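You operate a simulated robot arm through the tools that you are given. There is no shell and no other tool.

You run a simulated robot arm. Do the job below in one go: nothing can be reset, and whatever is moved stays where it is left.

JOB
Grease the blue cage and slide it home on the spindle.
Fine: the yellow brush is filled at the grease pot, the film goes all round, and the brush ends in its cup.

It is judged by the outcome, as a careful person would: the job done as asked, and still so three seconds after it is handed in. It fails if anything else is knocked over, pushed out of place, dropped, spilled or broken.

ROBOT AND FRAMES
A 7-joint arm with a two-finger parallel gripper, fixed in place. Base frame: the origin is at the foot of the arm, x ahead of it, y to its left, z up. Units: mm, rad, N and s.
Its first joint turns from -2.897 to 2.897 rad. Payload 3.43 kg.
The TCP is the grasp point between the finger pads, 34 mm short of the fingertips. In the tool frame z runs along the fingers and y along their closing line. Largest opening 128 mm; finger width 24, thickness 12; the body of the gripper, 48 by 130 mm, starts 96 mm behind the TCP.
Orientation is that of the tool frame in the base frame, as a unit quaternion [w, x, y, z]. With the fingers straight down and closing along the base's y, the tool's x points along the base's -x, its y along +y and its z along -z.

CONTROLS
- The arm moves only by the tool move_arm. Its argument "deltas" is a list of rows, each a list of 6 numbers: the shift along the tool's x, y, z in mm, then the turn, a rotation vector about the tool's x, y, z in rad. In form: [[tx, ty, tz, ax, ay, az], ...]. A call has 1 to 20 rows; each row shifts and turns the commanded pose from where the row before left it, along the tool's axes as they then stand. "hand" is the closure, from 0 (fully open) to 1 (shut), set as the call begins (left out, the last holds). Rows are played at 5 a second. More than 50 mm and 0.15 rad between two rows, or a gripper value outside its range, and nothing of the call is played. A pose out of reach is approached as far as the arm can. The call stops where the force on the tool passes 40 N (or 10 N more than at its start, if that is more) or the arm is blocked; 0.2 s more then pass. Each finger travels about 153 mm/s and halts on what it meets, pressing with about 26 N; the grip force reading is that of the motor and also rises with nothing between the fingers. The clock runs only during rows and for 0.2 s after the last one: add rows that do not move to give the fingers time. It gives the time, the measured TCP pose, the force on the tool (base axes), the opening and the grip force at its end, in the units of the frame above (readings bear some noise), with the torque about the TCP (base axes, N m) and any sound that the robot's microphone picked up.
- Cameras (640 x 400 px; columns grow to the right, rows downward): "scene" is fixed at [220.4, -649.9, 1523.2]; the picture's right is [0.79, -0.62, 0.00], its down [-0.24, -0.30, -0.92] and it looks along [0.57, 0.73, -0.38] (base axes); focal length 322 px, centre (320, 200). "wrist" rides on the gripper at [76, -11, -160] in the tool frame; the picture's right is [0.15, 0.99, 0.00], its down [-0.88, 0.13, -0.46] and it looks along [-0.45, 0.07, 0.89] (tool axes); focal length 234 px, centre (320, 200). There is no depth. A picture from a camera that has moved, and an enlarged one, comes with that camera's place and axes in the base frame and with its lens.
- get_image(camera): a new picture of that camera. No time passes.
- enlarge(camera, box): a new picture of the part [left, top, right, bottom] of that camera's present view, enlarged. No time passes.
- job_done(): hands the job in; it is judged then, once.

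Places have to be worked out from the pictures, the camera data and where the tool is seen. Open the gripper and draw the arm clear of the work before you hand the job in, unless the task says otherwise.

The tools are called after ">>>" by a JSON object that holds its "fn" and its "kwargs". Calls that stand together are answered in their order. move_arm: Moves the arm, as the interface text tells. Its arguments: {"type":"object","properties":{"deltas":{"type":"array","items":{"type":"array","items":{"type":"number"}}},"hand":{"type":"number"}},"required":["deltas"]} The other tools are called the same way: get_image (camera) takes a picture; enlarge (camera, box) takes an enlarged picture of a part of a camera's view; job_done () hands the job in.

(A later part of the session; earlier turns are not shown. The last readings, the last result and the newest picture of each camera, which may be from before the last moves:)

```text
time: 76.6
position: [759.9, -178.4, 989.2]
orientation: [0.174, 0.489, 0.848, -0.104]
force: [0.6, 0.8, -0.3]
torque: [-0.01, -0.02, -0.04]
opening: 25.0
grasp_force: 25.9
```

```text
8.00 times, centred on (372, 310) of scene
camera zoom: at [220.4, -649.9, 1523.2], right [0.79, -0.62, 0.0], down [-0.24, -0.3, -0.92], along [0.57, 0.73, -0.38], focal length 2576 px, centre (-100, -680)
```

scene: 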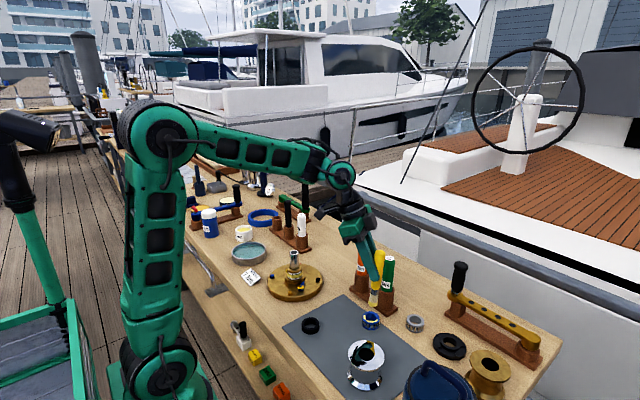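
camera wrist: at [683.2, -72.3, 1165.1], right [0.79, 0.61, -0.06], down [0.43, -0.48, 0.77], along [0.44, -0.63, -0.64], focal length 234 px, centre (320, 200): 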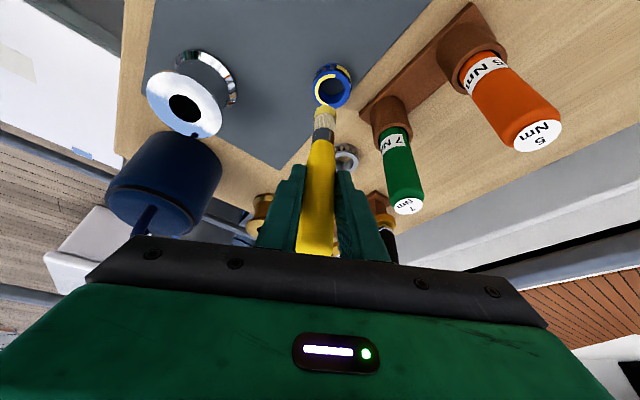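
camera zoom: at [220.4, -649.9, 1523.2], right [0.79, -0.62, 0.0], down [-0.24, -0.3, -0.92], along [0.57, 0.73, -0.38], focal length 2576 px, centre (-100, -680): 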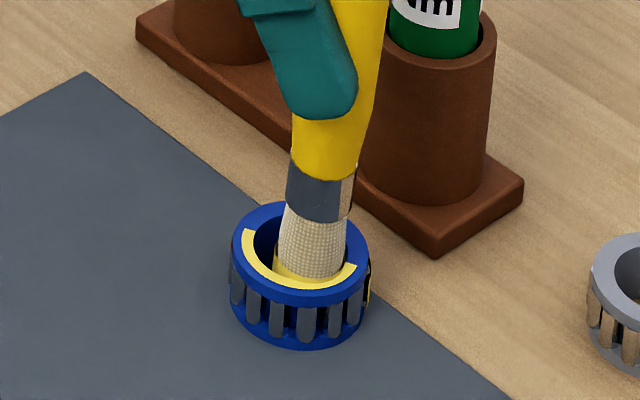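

No additional change. I continue the star through the other directions.

>>> {"fn": "move_arm", "kwargs": {"deltas": [[3.6, 5.18, -1.58, 0, 0, 0], [1.8, 2.59, -0.79, 0, 0, 0], [1.8, 2.59, -0.79, 0, 0, 0], [-3.6, -5.18, 1.58, 0, 0, 0], [0.41, -3.22, -0.16, 0, 0, 0], [0.41, -3.22, -0.16, 0, 0, 0], [-0.82, 6.44, 0.32, 0, 0, 0], [-0.41, 3.22, 0.16, 0, 0, 0], [-0.41, 3.22, 0.16, 0, 0, 0], [0.82, -6.44, -0.32, 0, 0, 0], [-2.95, -0.44, 1.27, 0, 0, 0], [-2.95, -0.44, 1.27, 0, 0, 0], [5.9, 0.88, -2.54, 0, 0, 0], [2.95, 0.44, -1.27, 0, 0, 0], [2.95, 0.44, -1.27, 0, 0, 0], [-5.9, -0.88, 2.54, 0, 0, 0], [-2.38, 1.97, 1.01, 0, 0, 0], [-2.38, 1.97, 1.01, 0, 0, 0], [4.76, -3.94, -2.02, 0, 0, 0], [0, 0, 0, 0, 0, 0]]}}

>>> {"fn": "enlarge", "kwargs": {"camera": "wrist", "box": [270, 50, 390, 150]}}

>>> {"fn": "enlarge", "kwargs": {"camera": "scene", "box": [345, 285, 400, 335]}}

```text
time: 80.8
position: [762.3, -173.0, 988.9]
orientation: [0.174, 0.49, 0.848, -0.104]
force: [0.7, -0.1, -0.5]
torque: [0.03, 0.02, 0.03]
opening: 25.1
grasp_force: 26.3
```

```text
4.00 times, centred on (330, 100) of wrist
camera zoom: at [687.1, -60.6, 1103.5], right [0.79, 0.61, -0.06], down [0.43, -0.48, 0.77], along [0.44, -0.63, -0.64], focal length 937 px, centre (280, 600)
```

zoom: 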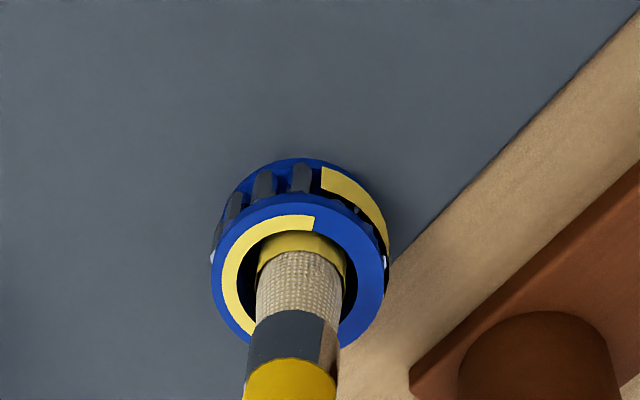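

```text
8.00 times, centred on (372, 310) of scene
camera zoom: at [220.4, -649.9, 1523.2], right [0.79, -0.62, 0.0], down [-0.24, -0.3, -0.92], along [0.57, 0.73, -0.38], focal length 2576 px, centre (-100, -680)
```

zoom: 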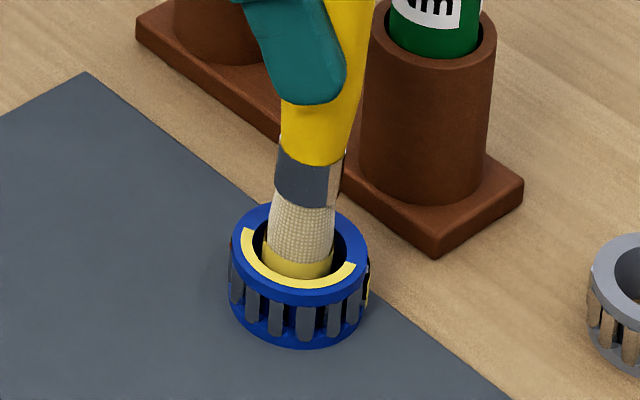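

The wiping inside is saturated. My earlier outside contacts had the bristle end at mid-height; as a last check I try an outside contact lower (tip just above the mat) at θ≈160°.

>>> {"fn": "move_arm", "kwargs": {"deltas": [[-6.9, -0.1, -16, 0, 0, 0], [-6.9, -0.1, -16, 0, 0, 0], [17.8, -15.7, -7.55, 0, 0, 0], [17.8, -15.7, -7.55, 0, 0, 0], [8.5, 0.1, 19.5, 0, 0, 0], [8.5, 0.1, 19.5, 0, 0, 0], [0, 0, 0, 0, 0, 0]]}}

>>> {"fn": "enlarge", "kwargs": {"camera": "wrist", "box": [290, 60, 390, 150]}}

>>> {"fn": "enlarge", "kwargs": {"camera": "scene", "box": [345, 285, 400, 335]}}

```text
time: 82.4
position: [712.7, -155.7, 981.5]
orientation: [0.174, 0.49, 0.848, -0.104]
force: [-0.4, 0.2, -0.6]
torque: [-0.01, 0.05, 0.05]
opening: 24.8
grasp_force: 25.5
```

```text
4.44 times, centred on (340, 105) of wrist
camera zoom: at [638.9, -43.7, 1096.3], right [0.79, 0.61, -0.06], down [0.43, -0.48, 0.77], along [0.44, -0.63, -0.64], focal length 1041 px, centre (231, 622)
```

zoom: 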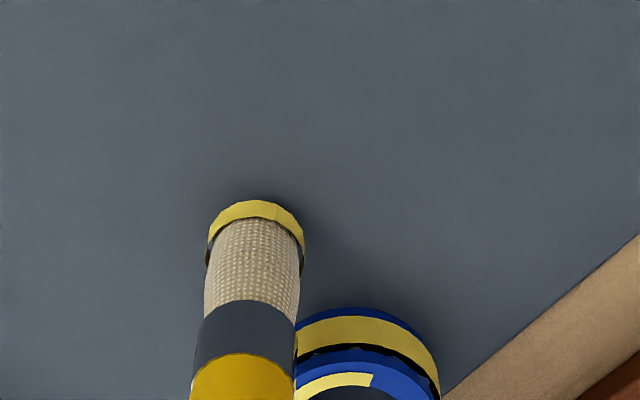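

```text
8.00 times, centred on (372, 310) of scene
camera zoom: at [220.4, -649.9, 1523.2], right [0.79, -0.62, 0.0], down [-0.24, -0.3, -0.92], along [0.57, 0.73, -0.38], focal length 2576 px, centre (-100, -680)
```

zoom: 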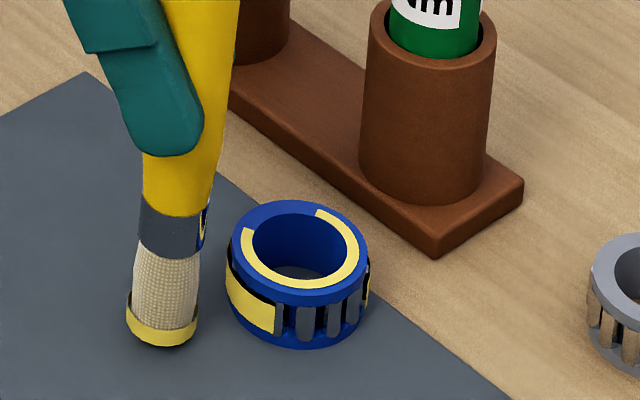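

Now there's a clear change: leaving the bore filled a third quadrant (three-quarters of the arc ring, with matching shells). Only the quadrant toward θ≈67° (+y) remains. I return over the bore.

>>> {"fn": "move_arm", "kwargs": {"deltas": [[-14.2, -0.17, -33, 0, 0, 0], [-16.4, 16.15, 6.95, 0, 0, 0], [-16.4, 16.15, 6.95, 0, 0, 0], [0, 0, 0, 0, 0, 0]]}}

>>> {"fn": "enlarge", "kwargs": {"camera": "wrist", "box": [270, 50, 390, 150]}}

>>> {"fn": "enlarge", "kwargs": {"camera": "scene", "box": [345, 285, 400, 335]}}

```text
time: 83.4
position: [760.7, -169.7, 1016.6]
orientation: [0.175, 0.49, 0.847, -0.104]
force: [-0.2, 0.1, 0.1]
torque: [0.01, -0.05, 0.03]
opening: 25.1
grasp_force: 26.0
```

```text
4.00 times, centred on (330, 100) of wrist
camera zoom: at [685.8, -59.4, 1132.2], right [0.79, 0.61, -0.06], down [0.43, -0.48, 0.77], along [0.44, -0.63, -0.64], focal length 937 px, centre (280, 600)
```

zoom: 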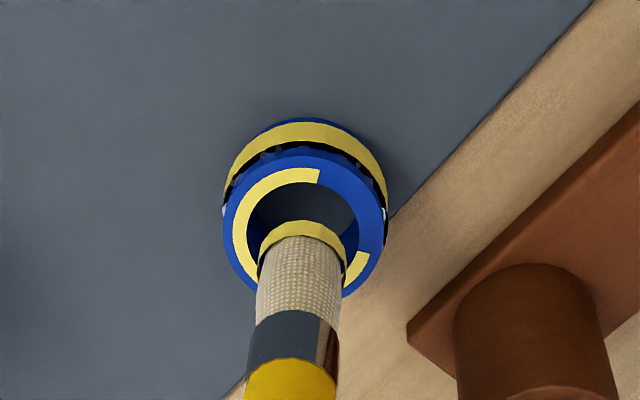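

```text
8.00 times, centred on (372, 310) of scene
camera zoom: at [220.4, -649.9, 1523.2], right [0.79, -0.62, 0.0], down [-0.24, -0.3, -0.92], along [0.57, 0.73, -0.38], focal length 2576 px, centre (-100, -680)
```

zoom: 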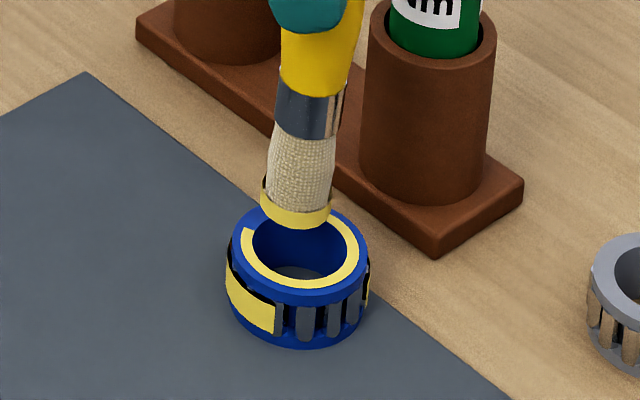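

The remaining gap is the θ≈22–112° arc. I lower in, press toward 67°, rub, and stroke up and down while in contact with that wall.

>>> {"fn": "move_arm", "kwargs": {"deltas": [[-1.62, -0.55, 0.7, 0, 0, 0], [0, 0, 0, 0, 0, 0], [4, 0, 9.2, 0, 0, 0], [3.6, 0, 8.3, 0, 0, 0], [3.6, 0, 8.3, 0, 0, 0], [1.94, 2.79, -0.85, 0, 0, 0], [1.94, 2.79, -0.85, 0, 0, 0], [2.2, -1.8, -0.93, 0, 0, 0], [-2.2, 1.8, 0.93, 0, 0, 0], [-2.2, 1.8, 0.93, 0, 0, 0], [2.2, -1.8, -0.93, 0, 0, 0], [0.55, 0.8, -0.24, 0, 0, 0], [-4, 0, -9.2, 0, 0, 0], [4, 0, 9.2, 0, 0, 0], [0, 0, 0, 0, 0, 0]]}}

>>> {"fn": "enlarge", "kwargs": {"camera": "wrist", "box": [270, 50, 390, 150]}}

>>> {"fn": "enlarge", "kwargs": {"camera": "scene", "box": [345, 285, 400, 335]}}

```text
time: 86.6
position: [766.0, -165.2, 989.6]
orientation: [0.174, 0.49, 0.848, -0.103]
force: [1.0, -0.4, -0.4]
torque: [-0.03, -0.01, 0.03]
opening: 25.1
grasp_force: 26.5
```

```text
4.00 times, centred on (330, 100) of wrist
camera zoom: at [689.6, -53.3, 1103.5], right [0.79, 0.61, -0.06], down [0.43, -0.48, 0.77], along [0.44, -0.63, -0.64], focal length 937 px, centre (280, 600)
```

zoom: 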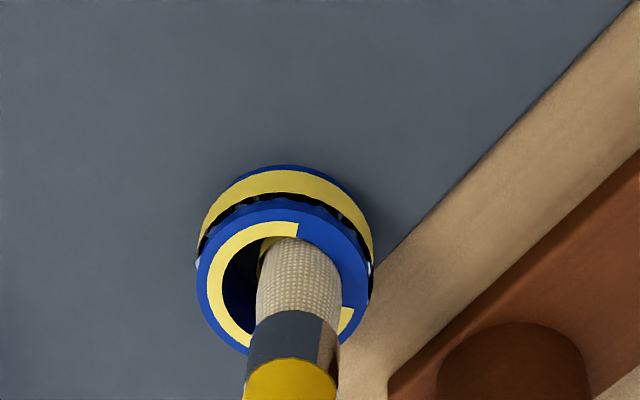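

```text
8.00 times, centred on (372, 310) of scene
camera zoom: at [220.4, -649.9, 1523.2], right [0.79, -0.62, 0.0], down [-0.24, -0.3, -0.92], along [0.57, 0.73, -0.38], focal length 2576 px, centre (-100, -680)
```

zoom: 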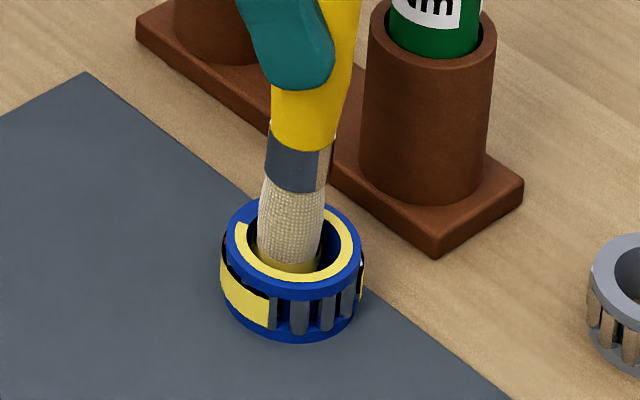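

Not filled yet. I lift out while keeping pressure on that wall, then look at the cage and remaining grease.

>>> {"fn": "move_arm", "kwargs": {"deltas": [[0.55, 0.8, -0.24, 0, 0, 0], [2.2, -1.8, -0.93, 0, 0, 0], [-4.4, 3.6, 1.86, 0, 0, 0], [2.2, -1.8, -0.93, 0, 0, 0], [-8, 0, -18.3, 0, 0, 0], [-8, 0, -18.3, 0, 0, 0], [-8, 0, -18.3, 0, 0, 0], [14, -12, -6, 0, 0, 0], [14, -12, -6, 0, 0, 0], [0, 0, 0, 0, 0, 0]]}}

>>> {"fn": "enlarge", "kwargs": {"camera": "wrist", "box": [270, 30, 390, 130]}}

>>> {"fn": "enlarge", "kwargs": {"camera": "scene", "box": [345, 285, 400, 335]}}

```text
time: 88.8
position: [729.1, -148.0, 1050.5]
orientation: [0.175, 0.49, 0.848, -0.104]
force: [-0.2, -1.1, 0.1]
torque: [0.05, 0.01, -0.02]
opening: 25.0
grasp_force: 26.2
```

```text
4.00 times, centred on (330, 80) of wrist
camera zoom: at [655.4, -37.0, 1164.0], right [0.79, 0.61, -0.06], down [0.43, -0.48, 0.77], along [0.44, -0.63, -0.64], focal length 937 px, centre (280, 680)
```

zoom: 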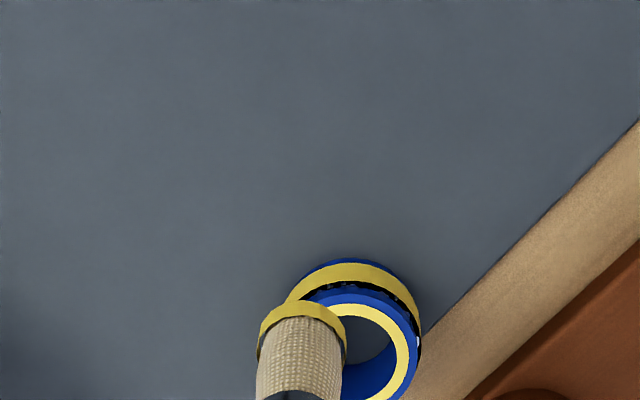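

```text
8.00 times, centred on (372, 310) of scene
camera zoom: at [220.4, -649.9, 1523.2], right [0.79, -0.62, 0.0], down [-0.24, -0.3, -0.92], along [0.57, 0.73, -0.38], focal length 2576 px, centre (-100, -680)
```

zoom: 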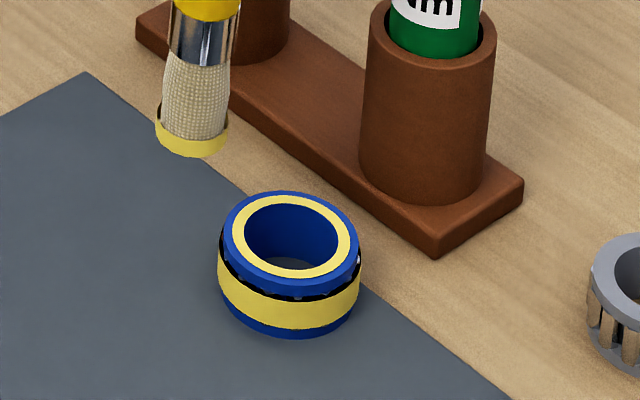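

The film is now complete all round: full yellow shell over the rollers and full ring on top. I raise the brush and turn the wrist back to its earlier yaw before returning it to its cup.

>>> {"fn": "move_arm", "kwargs": {"deltas": [[-12.2, -0.15, -28.4, 0, 0, 0], [-12.2, -0.15, -28.4, 0, 0, 0], [-12.2, -0.15, -28.4, 0, 0, 0], [0, 0, 0, -0.0557, -0.0008, -0.1284], [0, 0, 0, -0.0557, -0.0008, -0.1284], [0, 0, 0, -0.0557, -0.0008, -0.1284], [0, 0, 0, -0.0557, -0.0008, -0.1284], [0, 0, 0, -0.0557, -0.0008, -0.1284], [0, 0, 0, -0.0557, -0.0008, -0.1284], [0, 0, 0, -0.0557, -0.0008, -0.1284], [0, 0, 0, -0.0557, -0.0008, -0.1284], [0, 0, 0, -0.0557, -0.0008, -0.1284], [0, 0, 0, -0.0557, -0.0008, -0.1284], [0, 0, 0, -0.0557, -0.0008, -0.1284], [0, 0, 0, 0, 0, 0]]}}

>>> {"fn": "get_image", "kwargs": {"camera": "wrist"}}

```text
time: 92.0
position: [728.7, -148.5, 1140.7]
orientation: [0.198, -0.239, 0.949, 0.047]
force: [-0.7, 0.9, 0.0]
torque: [-0.01, 0.01, -0.01]
opening: 25.0
grasp_force: 25.7
```

```text
taken
camera wrist: at [617.8, -219.8, 1255.6], right [-0.59, 0.81, -0.06], down [0.49, 0.41, 0.77], along [0.65, 0.42, -0.64], focal length 234 px, centre (320, 200)
```

wrist: 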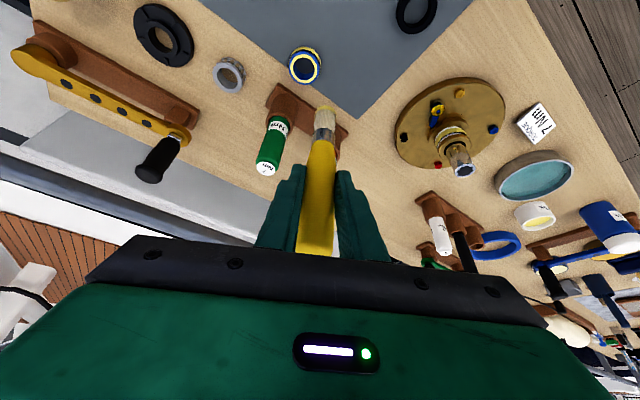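

I carry the brush back at height over toward the brush rack.

>>> {"fn": "move_arm", "kwargs": {"deltas": [[-8, 18, 3.36, 0, 0, 0], [-16.03, 35.9, 6.72, 0, 0, 0], [-16.03, 35.9, 6.72, 0, 0, 0], [-16.03, 35.9, 6.72, 0, 0, 0], [-16.03, 35.9, 6.72, 0, 0, 0], [-16.03, 35.9, 6.72, 0, 0, 0], [-16.03, 35.9, 6.72, 0, 0, 0], [-16.03, 35.9, 6.72, 0, 0, 0], [-16.03, 35.9, 6.72, 0, 0, 0], [-16.03, 35.9, 6.72, 0, 0, 0], [-16.03, 35.9, 6.72, 0, 0, 0], [-16.03, 35.9, 6.72, 0, 0, 0], [-16.03, 35.9, 6.72, 0, 0, 0], [-16.03, 35.9, 6.72, 0, 0, 0], [-16.03, 35.9, 6.72, 0, 0, 0], [-8, 18, 3.36, 0, 0, 0], [0, 0, 0, 0, 0, 0]]}}

>>> {"fn": "get_image", "kwargs": {"camera": "wrist"}}

```text
time: 95.6
position: [704.3, 448.3, 1142.6]
orientation: [0.198, -0.239, 0.95, 0.048]
force: [0.3, 0.5, -0.5]
torque: [-0.01, 0.03, -0.02]
opening: 25.1
grasp_force: 26.1
```

```text
taken
camera wrist: at [592.9, 377.3, 1256.6], right [-0.58, 0.81, -0.06], down [0.49, 0.41, 0.77], along [0.65, 0.42, -0.64], focal length 234 px, centre (320, 200)
```

wrist: 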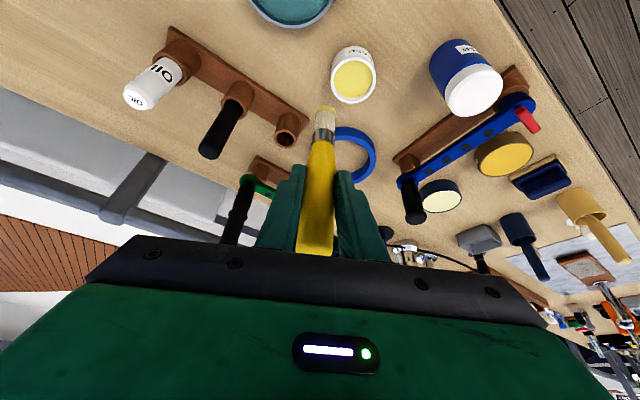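

I move over the cup (aiming the tip, which leans ~5 mm outward, at the cup axis).

>>> {"fn": "move_arm", "kwargs": {"deltas": [[-21.75, -14.7, 21, 0, 0, 0], [-21.75, -14.7, 21, 0, 0, 0], [-21.75, -14.7, 21, 0, 0, 0], [-21.75, -14.7, 21, 0, 0, 0], [0, 0, 0, 0, 0, 0]]}}

>>> {"fn": "enlarge", "kwargs": {"camera": "wrist", "box": [250, 30, 390, 130]}}

>>> {"fn": "enlarge", "kwargs": {"camera": "scene", "box": [245, 170, 325, 250]}}

```text
time: 96.8
position: [833.0, 451.1, 1098.9]
orientation: [0.198, -0.239, 0.95, 0.048]
force: [0.0, 0.0, -0.5]
torque: [0.0, -0.01, 0.02]
opening: 25.3
grasp_force: 26.2
```

```text
4.00 times, centred on (320, 80) of wrist
camera zoom: at [721.3, 378.9, 1214.9], right [-0.58, 0.81, -0.06], down [0.49, 0.41, 0.77], along [0.65, 0.42, -0.64], focal length 937 px, centre (320, 680)
```

zoom: 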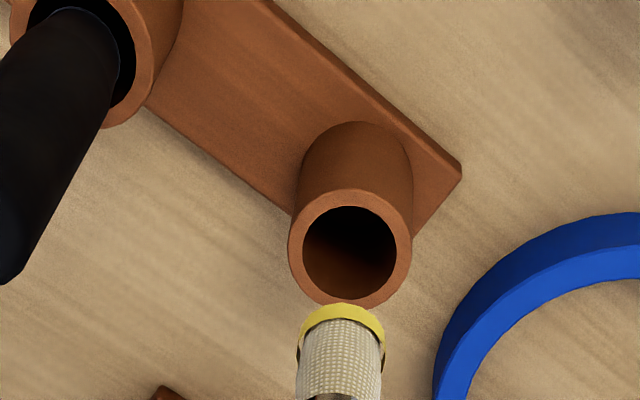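

```text
5.00 times, centred on (285, 210) of scene
camera zoom: at [220.4, -649.9, 1523.2], right [0.79, -0.62, 0.0], down [-0.24, -0.3, -0.92], along [0.57, 0.73, -0.38], focal length 1610 px, centre (495, 150)
```

zoom: 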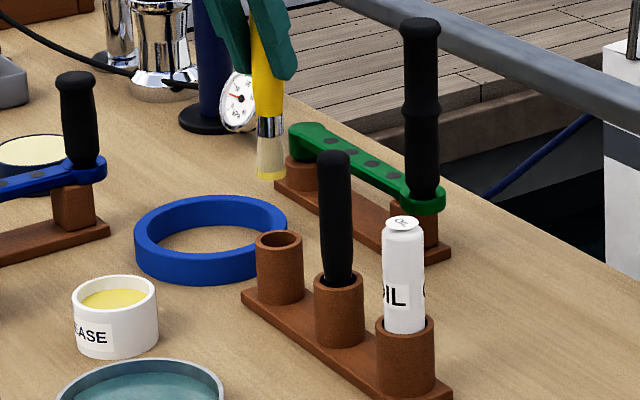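

Wrist rays put the tip within ~1–2 mm of the cup axis (838,452). I lower until the tip is just above the rim and re-check.

>>> {"fn": "move_arm", "kwargs": {"deltas": [[8, 0.1, 18.4, 0, 0, 0], [8, 0.1, 18.4, 0, 0, 0], [0, 0, 0, 0, 0, 0]]}}

>>> {"fn": "enlarge", "kwargs": {"camera": "wrist", "box": [270, 50, 380, 140]}}

>>> {"fn": "enlarge", "kwargs": {"camera": "scene", "box": [255, 185, 305, 235]}}

```text
time: 97.6
position: [832.9, 448.5, 1060.2]
orientation: [0.198, -0.239, 0.949, 0.048]
force: [0.4, -0.6, -0.2]
torque: [-0.01, 0.0, 0.01]
opening: 25.1
grasp_force: 25.9
```

```text
4.44 times, centred on (325, 95) of wrist
camera zoom: at [721.4, 378.1, 1174.7], right [-0.58, 0.81, -0.06], down [0.49, 0.41, 0.77], along [0.65, 0.42, -0.64], focal length 1041 px, centre (298, 667)
```

zoom: 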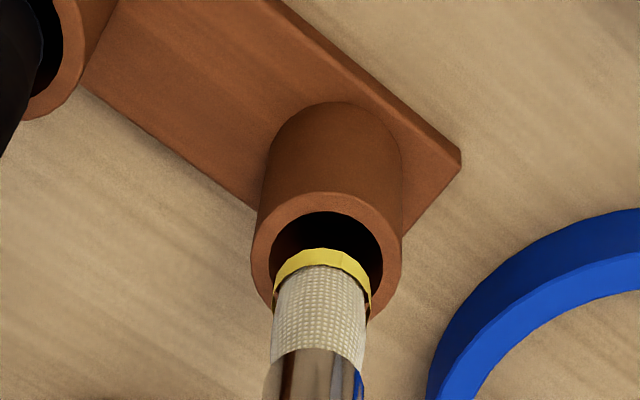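

```text
8.00 times, centred on (280, 210) of scene
camera zoom: at [220.4, -649.9, 1523.2], right [0.79, -0.62, 0.0], down [-0.24, -0.3, -0.92], along [0.57, 0.73, -0.38], focal length 2576 px, centre (640, 120)
```

zoom: 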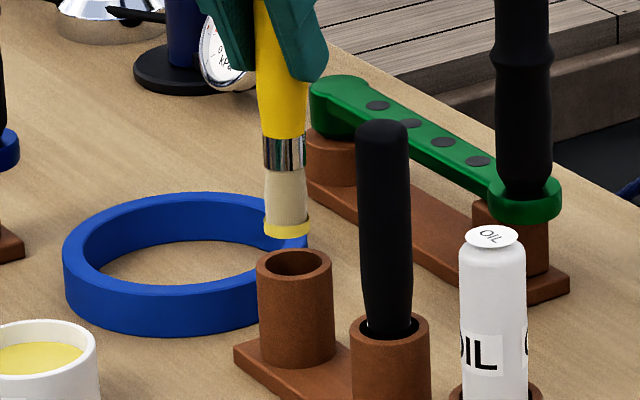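

Combining both views: rim z≈914, cup axis ≈(842,454), tip ≈(837,450,938); also the original grasp pose was TCP (836.5,450.6). I shift (+4.5,+3) and lower 14 mm, still above the rim.

>>> {"fn": "move_arm", "kwargs": {"deltas": [[-4.94, 0.5, 2.15, 0, 0, 0], [5.6, 0.1, 12.8, 0, 0, 0], [0, 0, 0, 0, 0, 0]]}}

>>> {"fn": "enlarge", "kwargs": {"camera": "wrist", "box": [270, 50, 380, 140]}}

>>> {"fn": "enlarge", "kwargs": {"camera": "scene", "box": [260, 190, 300, 235]}}

```text
time: 98.4
position: [838.7, 452.3, 1046.2]
orientation: [0.198, -0.239, 0.95, 0.046]
force: [0.3, 0.5, -1.0]
torque: [0.0, -0.02, 0.04]
opening: 25.1
grasp_force: 26.0
```

```text
4.44 times, centred on (325, 95) of wrist
camera zoom: at [726.2, 380.8, 1161.0], right [-0.58, 0.81, -0.06], down [0.49, 0.41, 0.77], along [0.65, 0.42, -0.64], focal length 1041 px, centre (298, 667)
```

zoom: 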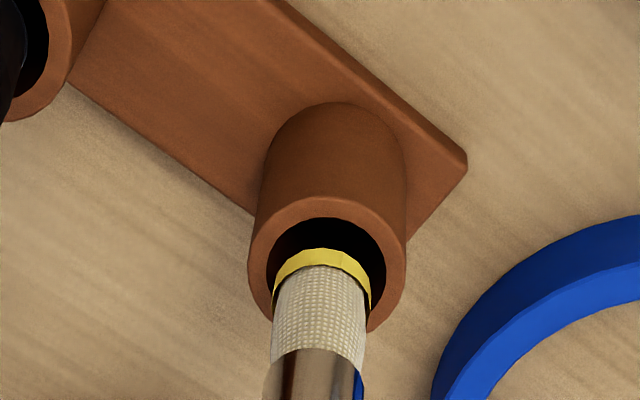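

```text
8.89 times, centred on (280, 212) of scene
camera zoom: at [220.4, -649.9, 1523.2], right [0.79, -0.62, 0.0], down [-0.24, -0.3, -0.92], along [0.57, 0.73, -0.38], focal length 2862 px, centre (676, 89)
```

zoom: 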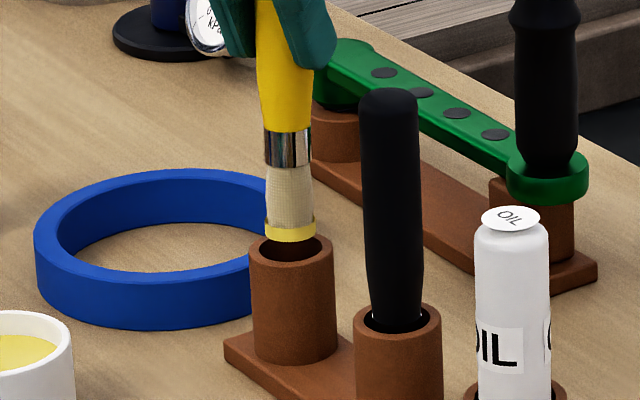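

Both views now show the tip centred ~8 mm above the rim. I lower slowly into the cup.

>>> {"fn": "move_arm", "kwargs": {"deltas": [[4, 0.06, 9.2, 0, 0, 0], [4, 0.06, 9.2, 0, 0, 0], [0, 0, 0, 0, 0, 0]]}}

>>> {"fn": "enlarge", "kwargs": {"camera": "wrist", "box": [270, 50, 380, 140]}}

>>> {"fn": "enlarge", "kwargs": {"camera": "scene", "box": [260, 190, 300, 235]}}

```text
time: 99.2
position: [837.3, 451.3, 1026.3]
orientation: [0.199, -0.239, 0.949, 0.047]
force: [-0.1, -0.1, -1.4]
torque: [0.0, -0.02, -0.04]
opening: 25.0
grasp_force: 26.3
```

```text
4.44 times, centred on (325, 95) of wrist
camera zoom: at [725.2, 381.6, 1140.6], right [-0.58, 0.81, -0.06], down [0.49, 0.41, 0.77], along [0.65, 0.42, -0.64], focal length 1041 px, centre (298, 667)
```

zoom: 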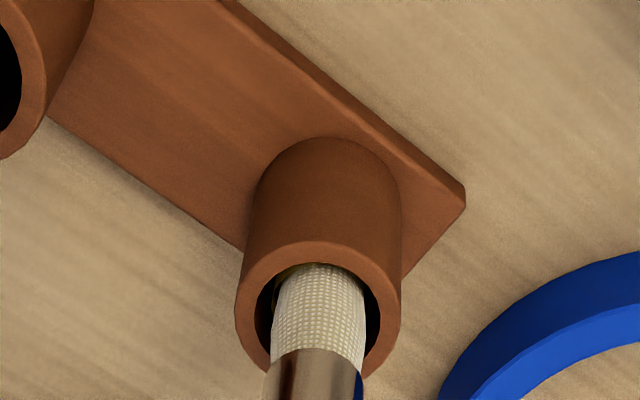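

```text
8.89 times, centred on (280, 212) of scene
camera zoom: at [220.4, -649.9, 1523.2], right [0.79, -0.62, 0.0], down [-0.24, -0.3, -0.92], along [0.57, 0.73, -0.38], focal length 2862 px, centre (676, 89)
```

zoom: 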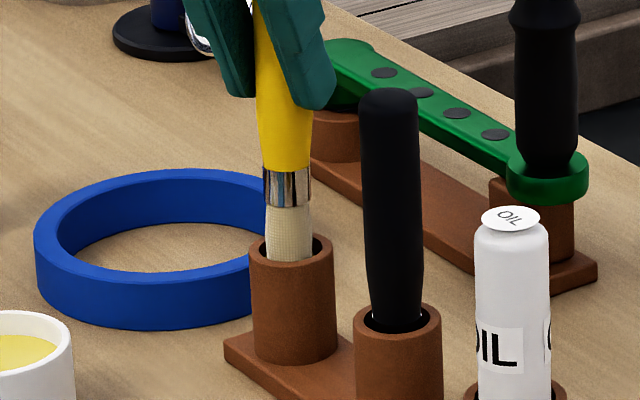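

The bristles are inside the cup without contact. I continue down to just above the original seat height.

>>> {"fn": "move_arm", "kwargs": {"deltas": [[4, 0.06, 9.2, 0, 0, 0], [4, 0.06, 9.2, 0, 0, 0], [3.2, 0.05, 7.3, 0, 0, 0], [0, 0, 0, 0, 0, 0]]}}

>>> {"fn": "enlarge", "kwargs": {"camera": "scene", "box": [250, 170, 310, 240]}}

```text
time: 100.2
position: [837.4, 454.6, 1000.5]
orientation: [0.199, -0.237, 0.95, 0.047]
force: [-1.3, -1.6, 12.1]
torque: [0.09, 0.0, 0.02]
opening: 25.2
grasp_force: 26.0
```

```text
5.71 times, centred on (280, 205) of scene
camera zoom: at [220.4, -649.9, 1523.2], right [0.79, -0.62, 0.0], down [-0.24, -0.3, -0.92], along [0.57, 0.73, -0.38], focal length 1840 px, centre (549, 171)
```

zoom: 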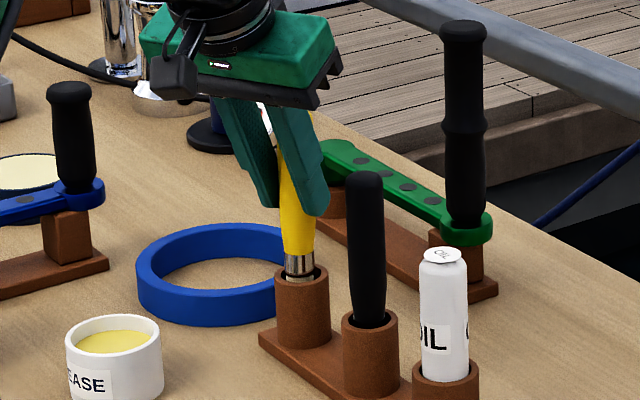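

There's 12 N upward while the ferrule is still ~15 mm above its seated height, so something is catching. I look before doing anything.

>>> {"fn": "enlarge", "kwargs": {"camera": "wrist", "box": [260, 60, 380, 180]}}

>>> {"fn": "enlarge", "kwargs": {"camera": "scene", "box": [265, 195, 295, 235]}}

```text
3.33 times, centred on (320, 120) of wrist
camera zoom: at [724.6, 382.9, 1114.3], right [-0.58, 0.81, -0.06], down [0.49, 0.41, 0.77], along [0.65, 0.42, -0.63], focal length 781 px, centre (320, 467)
```

zoom: 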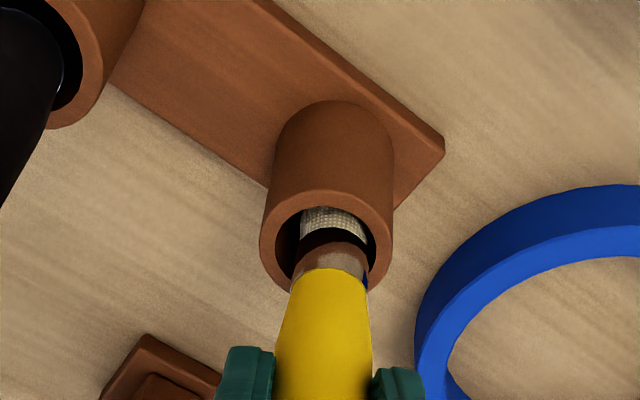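

```text
10.00 times, centred on (280, 215) of scene
camera zoom: at [220.4, -649.9, 1523.2], right [0.79, -0.62, 0.0], down [-0.24, -0.3, -0.92], along [0.57, 0.73, -0.38], focal length 3220 px, centre (720, 50)
```

zoom: 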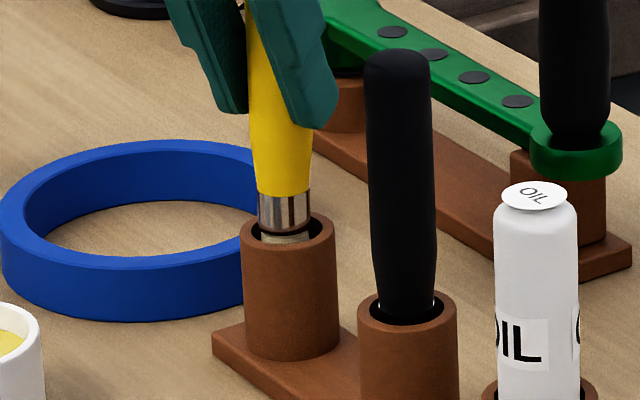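

In the wrist view the brush rubs the +y side of the cup wall. I ease up 4 mm, shift about (+1.2,-1.4) mm, and lower again gently.

>>> {"fn": "move_arm", "kwargs": {"deltas": [[-1.6, 0, -3.7, 0, 0, 0], [-0.36, -1.8, 0.17, 0, 0, 0], [0, 0, 0, 0, 0, 0], [1.6, 0, 3.7, 0, 0, 0], [1.2, 0, 2.75, 0, 0, 0], [0, 0, 0, 0, 0, 0]]}}

>>> {"fn": "enlarge", "kwargs": {"camera": "wrist", "box": [260, 60, 380, 180]}}

>>> {"fn": "enlarge", "kwargs": {"camera": "scene", "box": [265, 195, 295, 235]}}

```text
time: 101.6
position: [838.1, 452.7, 994.9]
orientation: [0.199, -0.238, 0.95, 0.046]
force: [-0.5, -0.3, -0.3]
torque: [-0.01, 0.02, 0.02]
opening: 25.2
grasp_force: 26.7
```

```text
3.33 times, centred on (320, 120) of wrist
camera zoom: at [726.5, 381.4, 1109.4], right [-0.58, 0.81, -0.06], down [0.49, 0.41, 0.77], along [0.65, 0.42, -0.64], focal length 781 px, centre (320, 467)
```

zoom: 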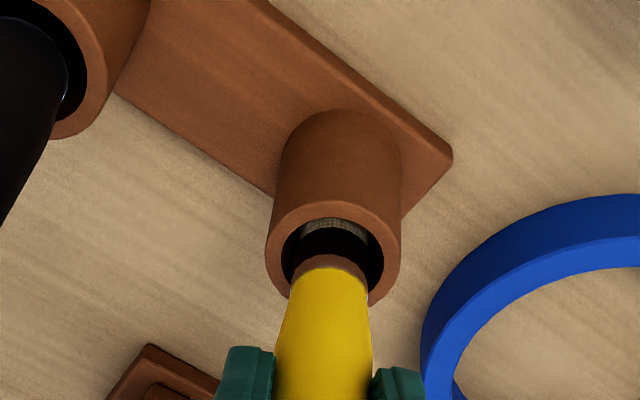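

```text
10.00 times, centred on (280, 215) of scene
camera zoom: at [220.4, -649.9, 1523.2], right [0.79, -0.62, 0.0], down [-0.24, -0.3, -0.92], along [0.57, 0.73, -0.38], focal length 3220 px, centre (720, 50)
```

zoom: 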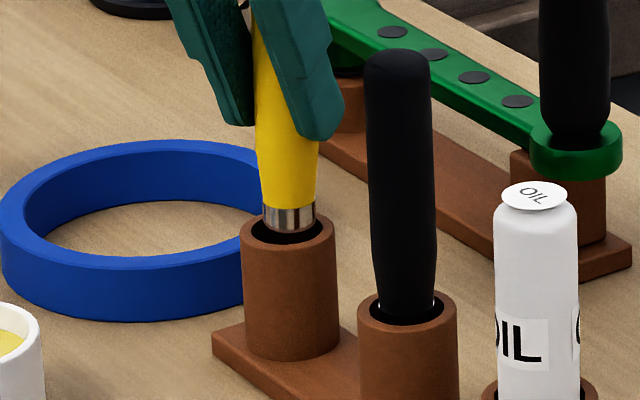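

Free now with no force at z≈995. I continue down in small steps until it seats.

>>> {"fn": "move_arm", "kwargs": {"deltas": [[1, 0, 2.3, 0, 0, 0], [1, 0, 2.3, 0, 0, 0], [0, 0, 0, 0, 0, 0]]}}

>>> {"fn": "enlarge", "kwargs": {"camera": "wrist", "box": [260, 60, 380, 180]}}

>>> {"fn": "enlarge", "kwargs": {"camera": "scene", "box": [265, 195, 295, 235]}}

```text
time: 102.4
position: [838.6, 453.7, 989.7]
orientation: [0.198, -0.239, 0.95, 0.046]
force: [-1.1, -0.2, 0.4]
torque: [-0.04, 0.04, -0.02]
opening: 24.9
grasp_force: 25.9
```

```text
3.33 times, centred on (320, 120) of wrist
camera zoom: at [726.6, 382.1, 1104.0], right [-0.58, 0.81, -0.06], down [0.49, 0.41, 0.77], along [0.65, 0.42, -0.64], focal length 781 px, centre (320, 467)
```

zoom: 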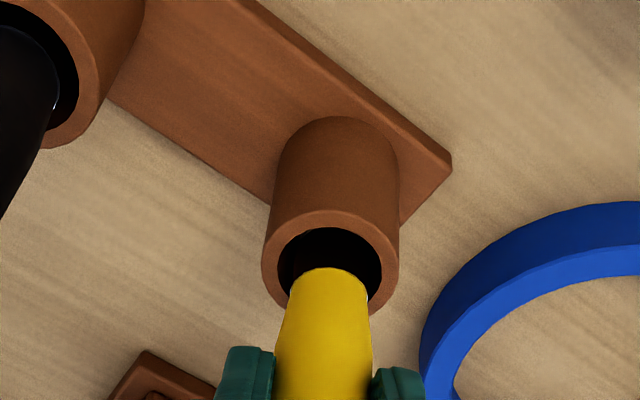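

```text
10.00 times, centred on (280, 215) of scene
camera zoom: at [220.4, -649.9, 1523.2], right [0.79, -0.62, 0.0], down [-0.24, -0.3, -0.92], along [0.57, 0.73, -0.38], focal length 3220 px, centre (720, 50)
```

zoom: 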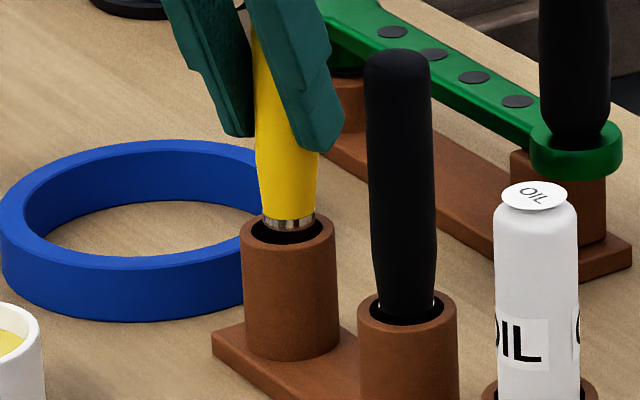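

Nearly home. A couple more small steps.

>>> {"fn": "move_arm", "kwargs": {"deltas": [[0.9, 0, 2.1, 0, 0, 0], [0.9, 0, 2.1, 0, 0, 0], [0, 0, 0, 0, 0, 0]]}}

>>> {"fn": "enlarge", "kwargs": {"camera": "scene", "box": [265, 195, 295, 235]}}

```text
time: 103.2
position: [837.5, 453.8, 985.9]
orientation: [0.198, -0.238, 0.95, 0.046]
force: [-3.2, -0.3, 2.6]
torque: [0.01, 0.19, 0.05]
opening: 24.8
grasp_force: 26.2
```

```text
10.00 times, centred on (280, 215) of scene
camera zoom: at [220.4, -649.9, 1523.2], right [0.79, -0.62, 0.0], down [-0.24, -0.3, -0.92], along [0.57, 0.73, -0.38], focal length 3220 px, centre (720, 50)
```

zoom: 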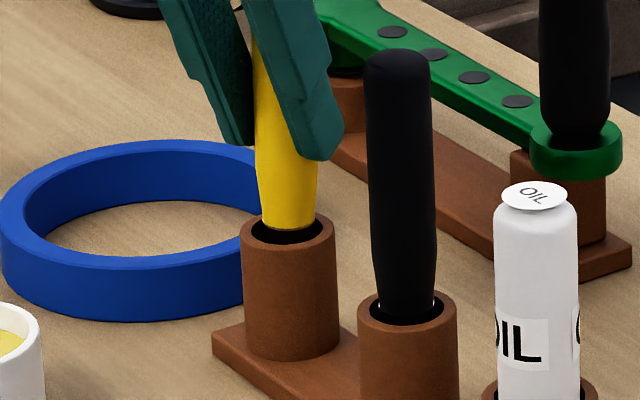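

The handle is back at its original depth. I open the fingers partially to release it.

>>> {"fn": "move_arm", "kwargs": {"deltas": [[0, 0, 0, 0, 0, 0], [0, 0, 0, 0, 0, 0], [0, 0, 0, 0, 0, 0], [0, 0, 0, 0, 0, 0]], "hand": 0.45}}

>>> {"fn": "enlarge", "kwargs": {"camera": "scene", "box": [255, 180, 305, 240]}}

>>> {"fn": "get_image", "kwargs": {"camera": "wrist"}}

```text
time: 104.2
position: [838.6, 453.0, 985.0]
orientation: [0.198, -0.239, 0.95, 0.047]
force: [0.6, 0.3, 0.1]
torque: [-0.01, -0.01, -0.04]
opening: 70.4
grasp_force: 0.0
```

```text
6.67 times, centred on (280, 210) of scene
camera zoom: at [220.4, -649.9, 1523.2], right [0.79, -0.62, 0.0], down [-0.24, -0.3, -0.92], along [0.57, 0.73, -0.38], focal length 2146 px, centre (587, 133)
```

zoom: 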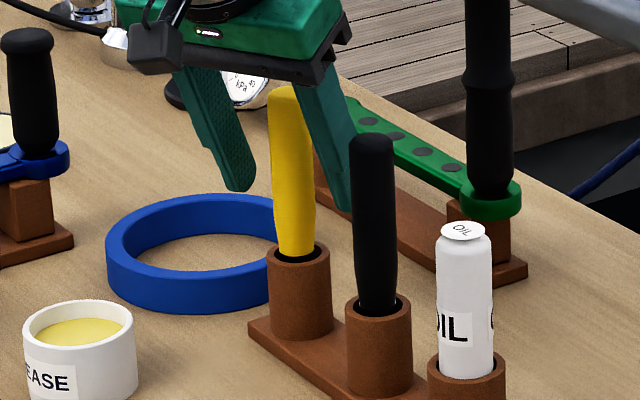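

```text
taken
camera wrist: at [726.7, 382.1, 1099.6], right [-0.58, 0.81, -0.06], down [0.49, 0.41, 0.77], along [0.65, 0.42, -0.64], focal length 234 px, centre (320, 200)
```

wrist: 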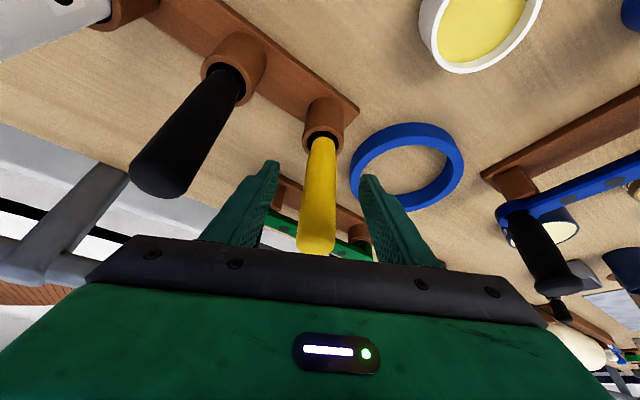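

The brush stands upright in its cup as at the start. I withdraw straight up and then back inward, clear of everything.

>>> {"fn": "move_arm", "kwargs": {"deltas": [[-8, -0.1, -18.3, 0, 0, 0], [-12, -0.2, -27.5, 0, 0, 0], [-12, -0.2, -27.5, 0, 0, 0], [-12, -0.2, -27.5, 0, 0, 0], [-12, -0.2, -27.5, 0, 0, 0], [0, 0, 0, 0, 0, 0], [28, 14, -11, 0, 0, 0], [28, 14, -11, 0, 0, 0], [28, 14, -11, 0, 0, 0], [28, 14, -11, 0, 0, 0], [0, 0, 0, 0, 0, 0]]}}

>>> {"fn": "get_image", "kwargs": {"camera": "wrist"}}

>>> {"fn": "enlarge", "kwargs": {"camera": "scene", "box": [245, 170, 325, 250]}}

```text
time: 106.6
position: [705.9, 444.4, 1120.7]
orientation: [0.198, -0.239, 0.949, 0.048]
force: [0.4, -0.2, -0.2]
torque: [0.01, -0.05, -0.04]
opening: 70.5
grasp_force: 0.0
```

```text
taken
camera wrist: at [594.5, 373.9, 1234.5], right [-0.58, 0.81, -0.06], down [0.49, 0.41, 0.77], along [0.65, 0.42, -0.64], focal length 234 px, centre (320, 200)
```

wrist: 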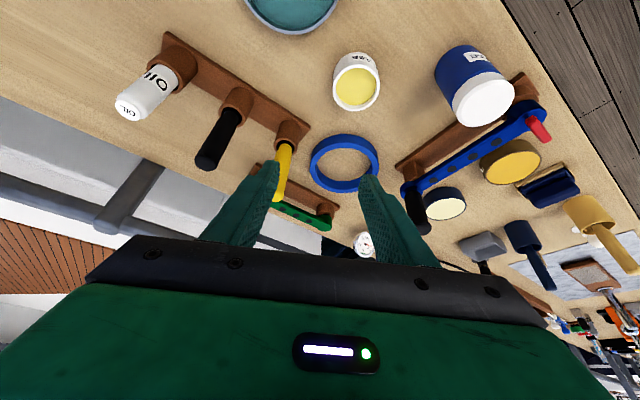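

```text
5.00 times, centred on (285, 210) of scene
camera zoom: at [220.4, -649.9, 1523.2], right [0.79, -0.62, 0.0], down [-0.24, -0.3, -0.92], along [0.57, 0.73, -0.38], focal length 1610 px, centre (495, 150)
```

zoom: 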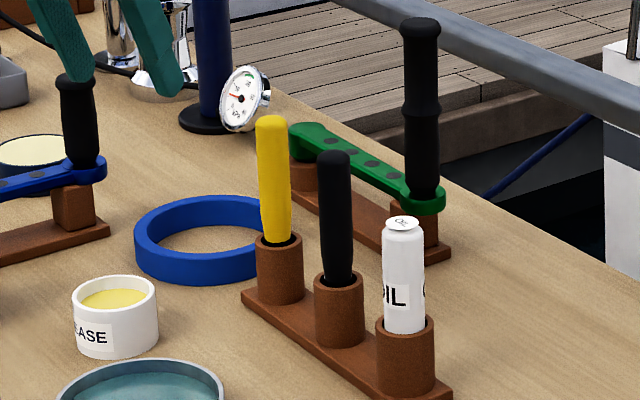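

Brush is stowed. I travel back at height toward the cage.

>>> {"fn": "move_arm", "kwargs": {"deltas": [[8.6, -17, -4.3, 0, 0, 0], [17.2, -34, -8.6, 0, 0, 0], [17.2, -34, -8.6, 0, 0, 0], [17.2, -34, -8.6, 0, 0, 0], [17.2, -34, -8.6, 0, 0, 0], [17.2, -34, -8.6, 0, 0, 0], [17.2, -34, -8.6, 0, 0, 0], [17.2, -34, -8.6, 0, 0, 0], [17.2, -34, -8.6, 0, 0, 0], [17.2, -34, -8.6, 0, 0, 0], [17.2, -34, -8.6, 0, 0, 0], [17.2, -34, -8.6, 0, 0, 0], [17.2, -34, -8.6, 0, 0, 0], [17.2, -34, -8.6, 0, 0, 0], [17.2, -34, -8.6, 0, 0, 0], [17.2, -34, -8.6, 0, 0, 0], [8.6, -17, -4.3, 0, 0, 0], [0, 0, 0, 0, 0, 0]]}}

>>> {"fn": "move_arm", "kwargs": {"deltas": [[0, 0, 0, 0, 0.103, 0], [0, 0, 0, 0, 0.103, 0], [0, 0, 0, 0, 0.103, 0], [0, 0, 0, 0, 0.103, 0], [0, 0, 0, 0, 0, 0.123], [0, 0, 0, 0, 0, 0.123], [0, 0, 0, 0, 0, 0.123], [0, 0, 0, 0, 0, 0.123], [0, 0, 0, 0, 0, 0]]}}

>>> {"fn": "get_image", "kwargs": {"camera": "wrist"}}

```text
time: 110.4
position: [691.4, -179.9, 1138.3]
orientation: [0.199, -0.238, 0.95, 0.046]
force: [0.1, 0.9, 0.5]
torque: [0.03, 0.03, -0.03]
opening: 70.3
grasp_force: 0.1
```

```text
time: 112.4
position: [690.6, -180.0, 1139.1]
orientation: [0.001, 0.002, 1.0, -0.002]
force: [0.3, 0.5, -0.1]
torque: [0.02, 0.0, 0.01]
opening: 70.5
grasp_force: 0.1
```

```text
taken
camera wrist: at [615.8, -188.4, 1297.3], right [-0.14, 0.99, -0.01], down [0.88, 0.13, 0.46], along [0.45, 0.06, -0.89], focal length 234 px, centre (320, 200)
```

wrist: 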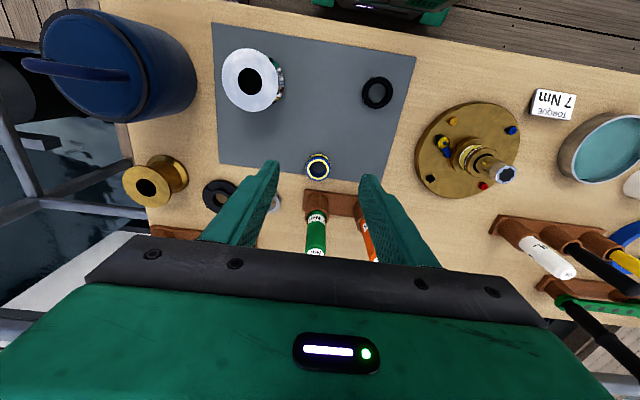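

Vertical and square again. I zoom on the cage and the spindle from here.

>>> {"fn": "enlarge", "kwargs": {"camera": "wrist", "box": [280, 135, 360, 200]}}

>>> {"fn": "enlarge", "kwargs": {"camera": "wrist", "box": [410, 90, 530, 210]}}

>>> {"fn": "enlarge", "kwargs": {"camera": "scene", "box": [345, 280, 405, 335]}}

```text
6.15 times, centred on (320, 168) of wrist
camera zoom: at [615.8, -188.4, 1297.3], right [-0.14, 0.99, -0.01], down [0.88, 0.13, 0.46], along [0.45, 0.06, -0.89], focal length 1441 px, centre (320, 400)
```

zoom: 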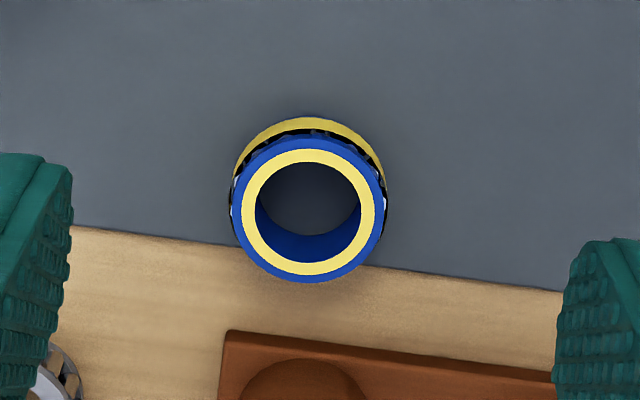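

```text
3.33 times, centred on (470, 150) of wrist
camera zoom: at [615.8, -188.4, 1297.3], right [-0.14, 0.99, -0.01], down [0.88, 0.13, 0.46], along [0.45, 0.06, -0.89], focal length 781 px, centre (-180, 367)
```

zoom: 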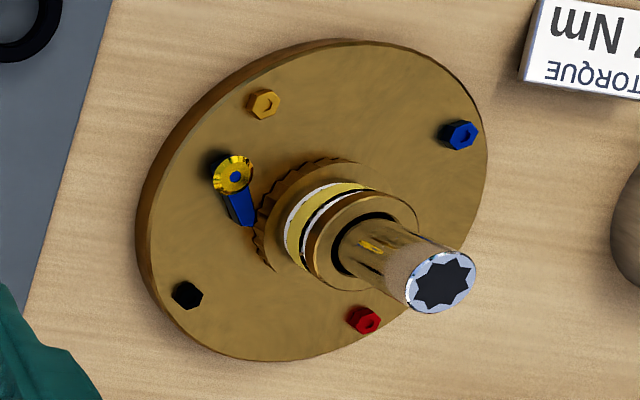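

```text
7.27 times, centred on (375, 308) of scene
camera zoom: at [220.4, -649.9, 1523.2], right [0.79, -0.62, 0.0], down [-0.24, -0.3, -0.92], along [0.57, 0.73, -0.38], focal length 2342 px, centre (-80, -582)
```

zoom: 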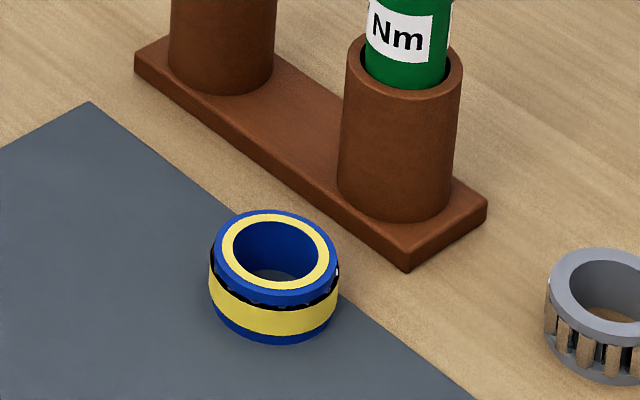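

The film ring is complete. Cage centre ≈(765.5,-171.5). I descend above it with the fingers straddling along y, stopping high to verify alignment.

>>> {"fn": "move_arm", "kwargs": {"deltas": [[-15, 1.7, 35.8, 0, 0, 0], [-15, 1.7, 35.8, 0, 0, 0], [-15, 1.7, 35.8, 0, 0, 0], [-15, 1.6, 35.8, 0, 0, 0], [-15, 1.6, 35.8, 0, 0, 0], [0, 0, 0, 0, 0, 0]]}}

>>> {"fn": "get_image", "kwargs": {"camera": "wrist"}}

>>> {"fn": "enlarge", "kwargs": {"camera": "wrist", "box": [260, 110, 380, 200]}}

>>> {"fn": "enlarge", "kwargs": {"camera": "scene", "box": [325, 250, 415, 340]}}

```text
time: 113.8
position: [764.7, -170.9, 962.1]
orientation: [0.001, 0.001, 1.0, -0.003]
force: [-0.5, 0.4, -0.6]
torque: [0.01, -0.02, 0.04]
opening: 70.1
grasp_force: 0.0
```

```text
taken
camera wrist: at [689.7, -180.1, 1119.3], right [-0.15, 0.99, -0.01], down [0.88, 0.13, 0.46], along [0.45, 0.06, -0.89], focal length 234 px, centre (320, 200)
```

wrist: 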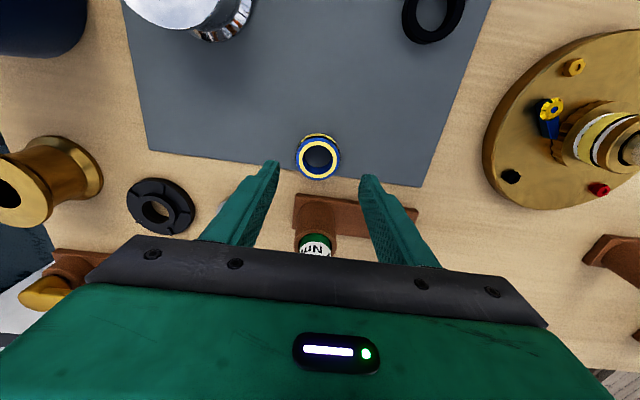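

```text
4.44 times, centred on (320, 155) of wrist
camera zoom: at [689.7, -180.1, 1119.3], right [-0.15, 0.99, -0.01], down [0.88, 0.13, 0.46], along [0.45, 0.06, -0.89], focal length 1041 px, centre (320, 400)
```

zoom: 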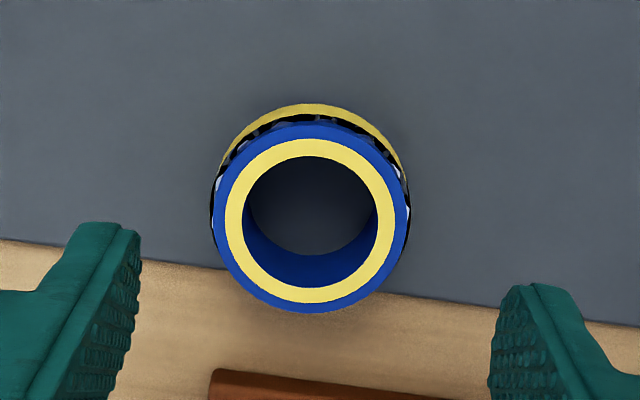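

```text
4.44 times, centred on (370, 295) of scene
camera zoom: at [220.4, -649.9, 1523.2], right [0.79, -0.62, 0.0], down [-0.24, -0.3, -0.92], along [0.57, 0.73, -0.38], focal length 1431 px, centre (98, -222)
```

zoom: 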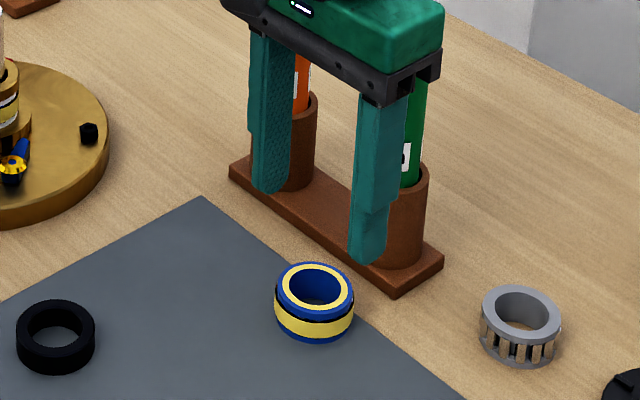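

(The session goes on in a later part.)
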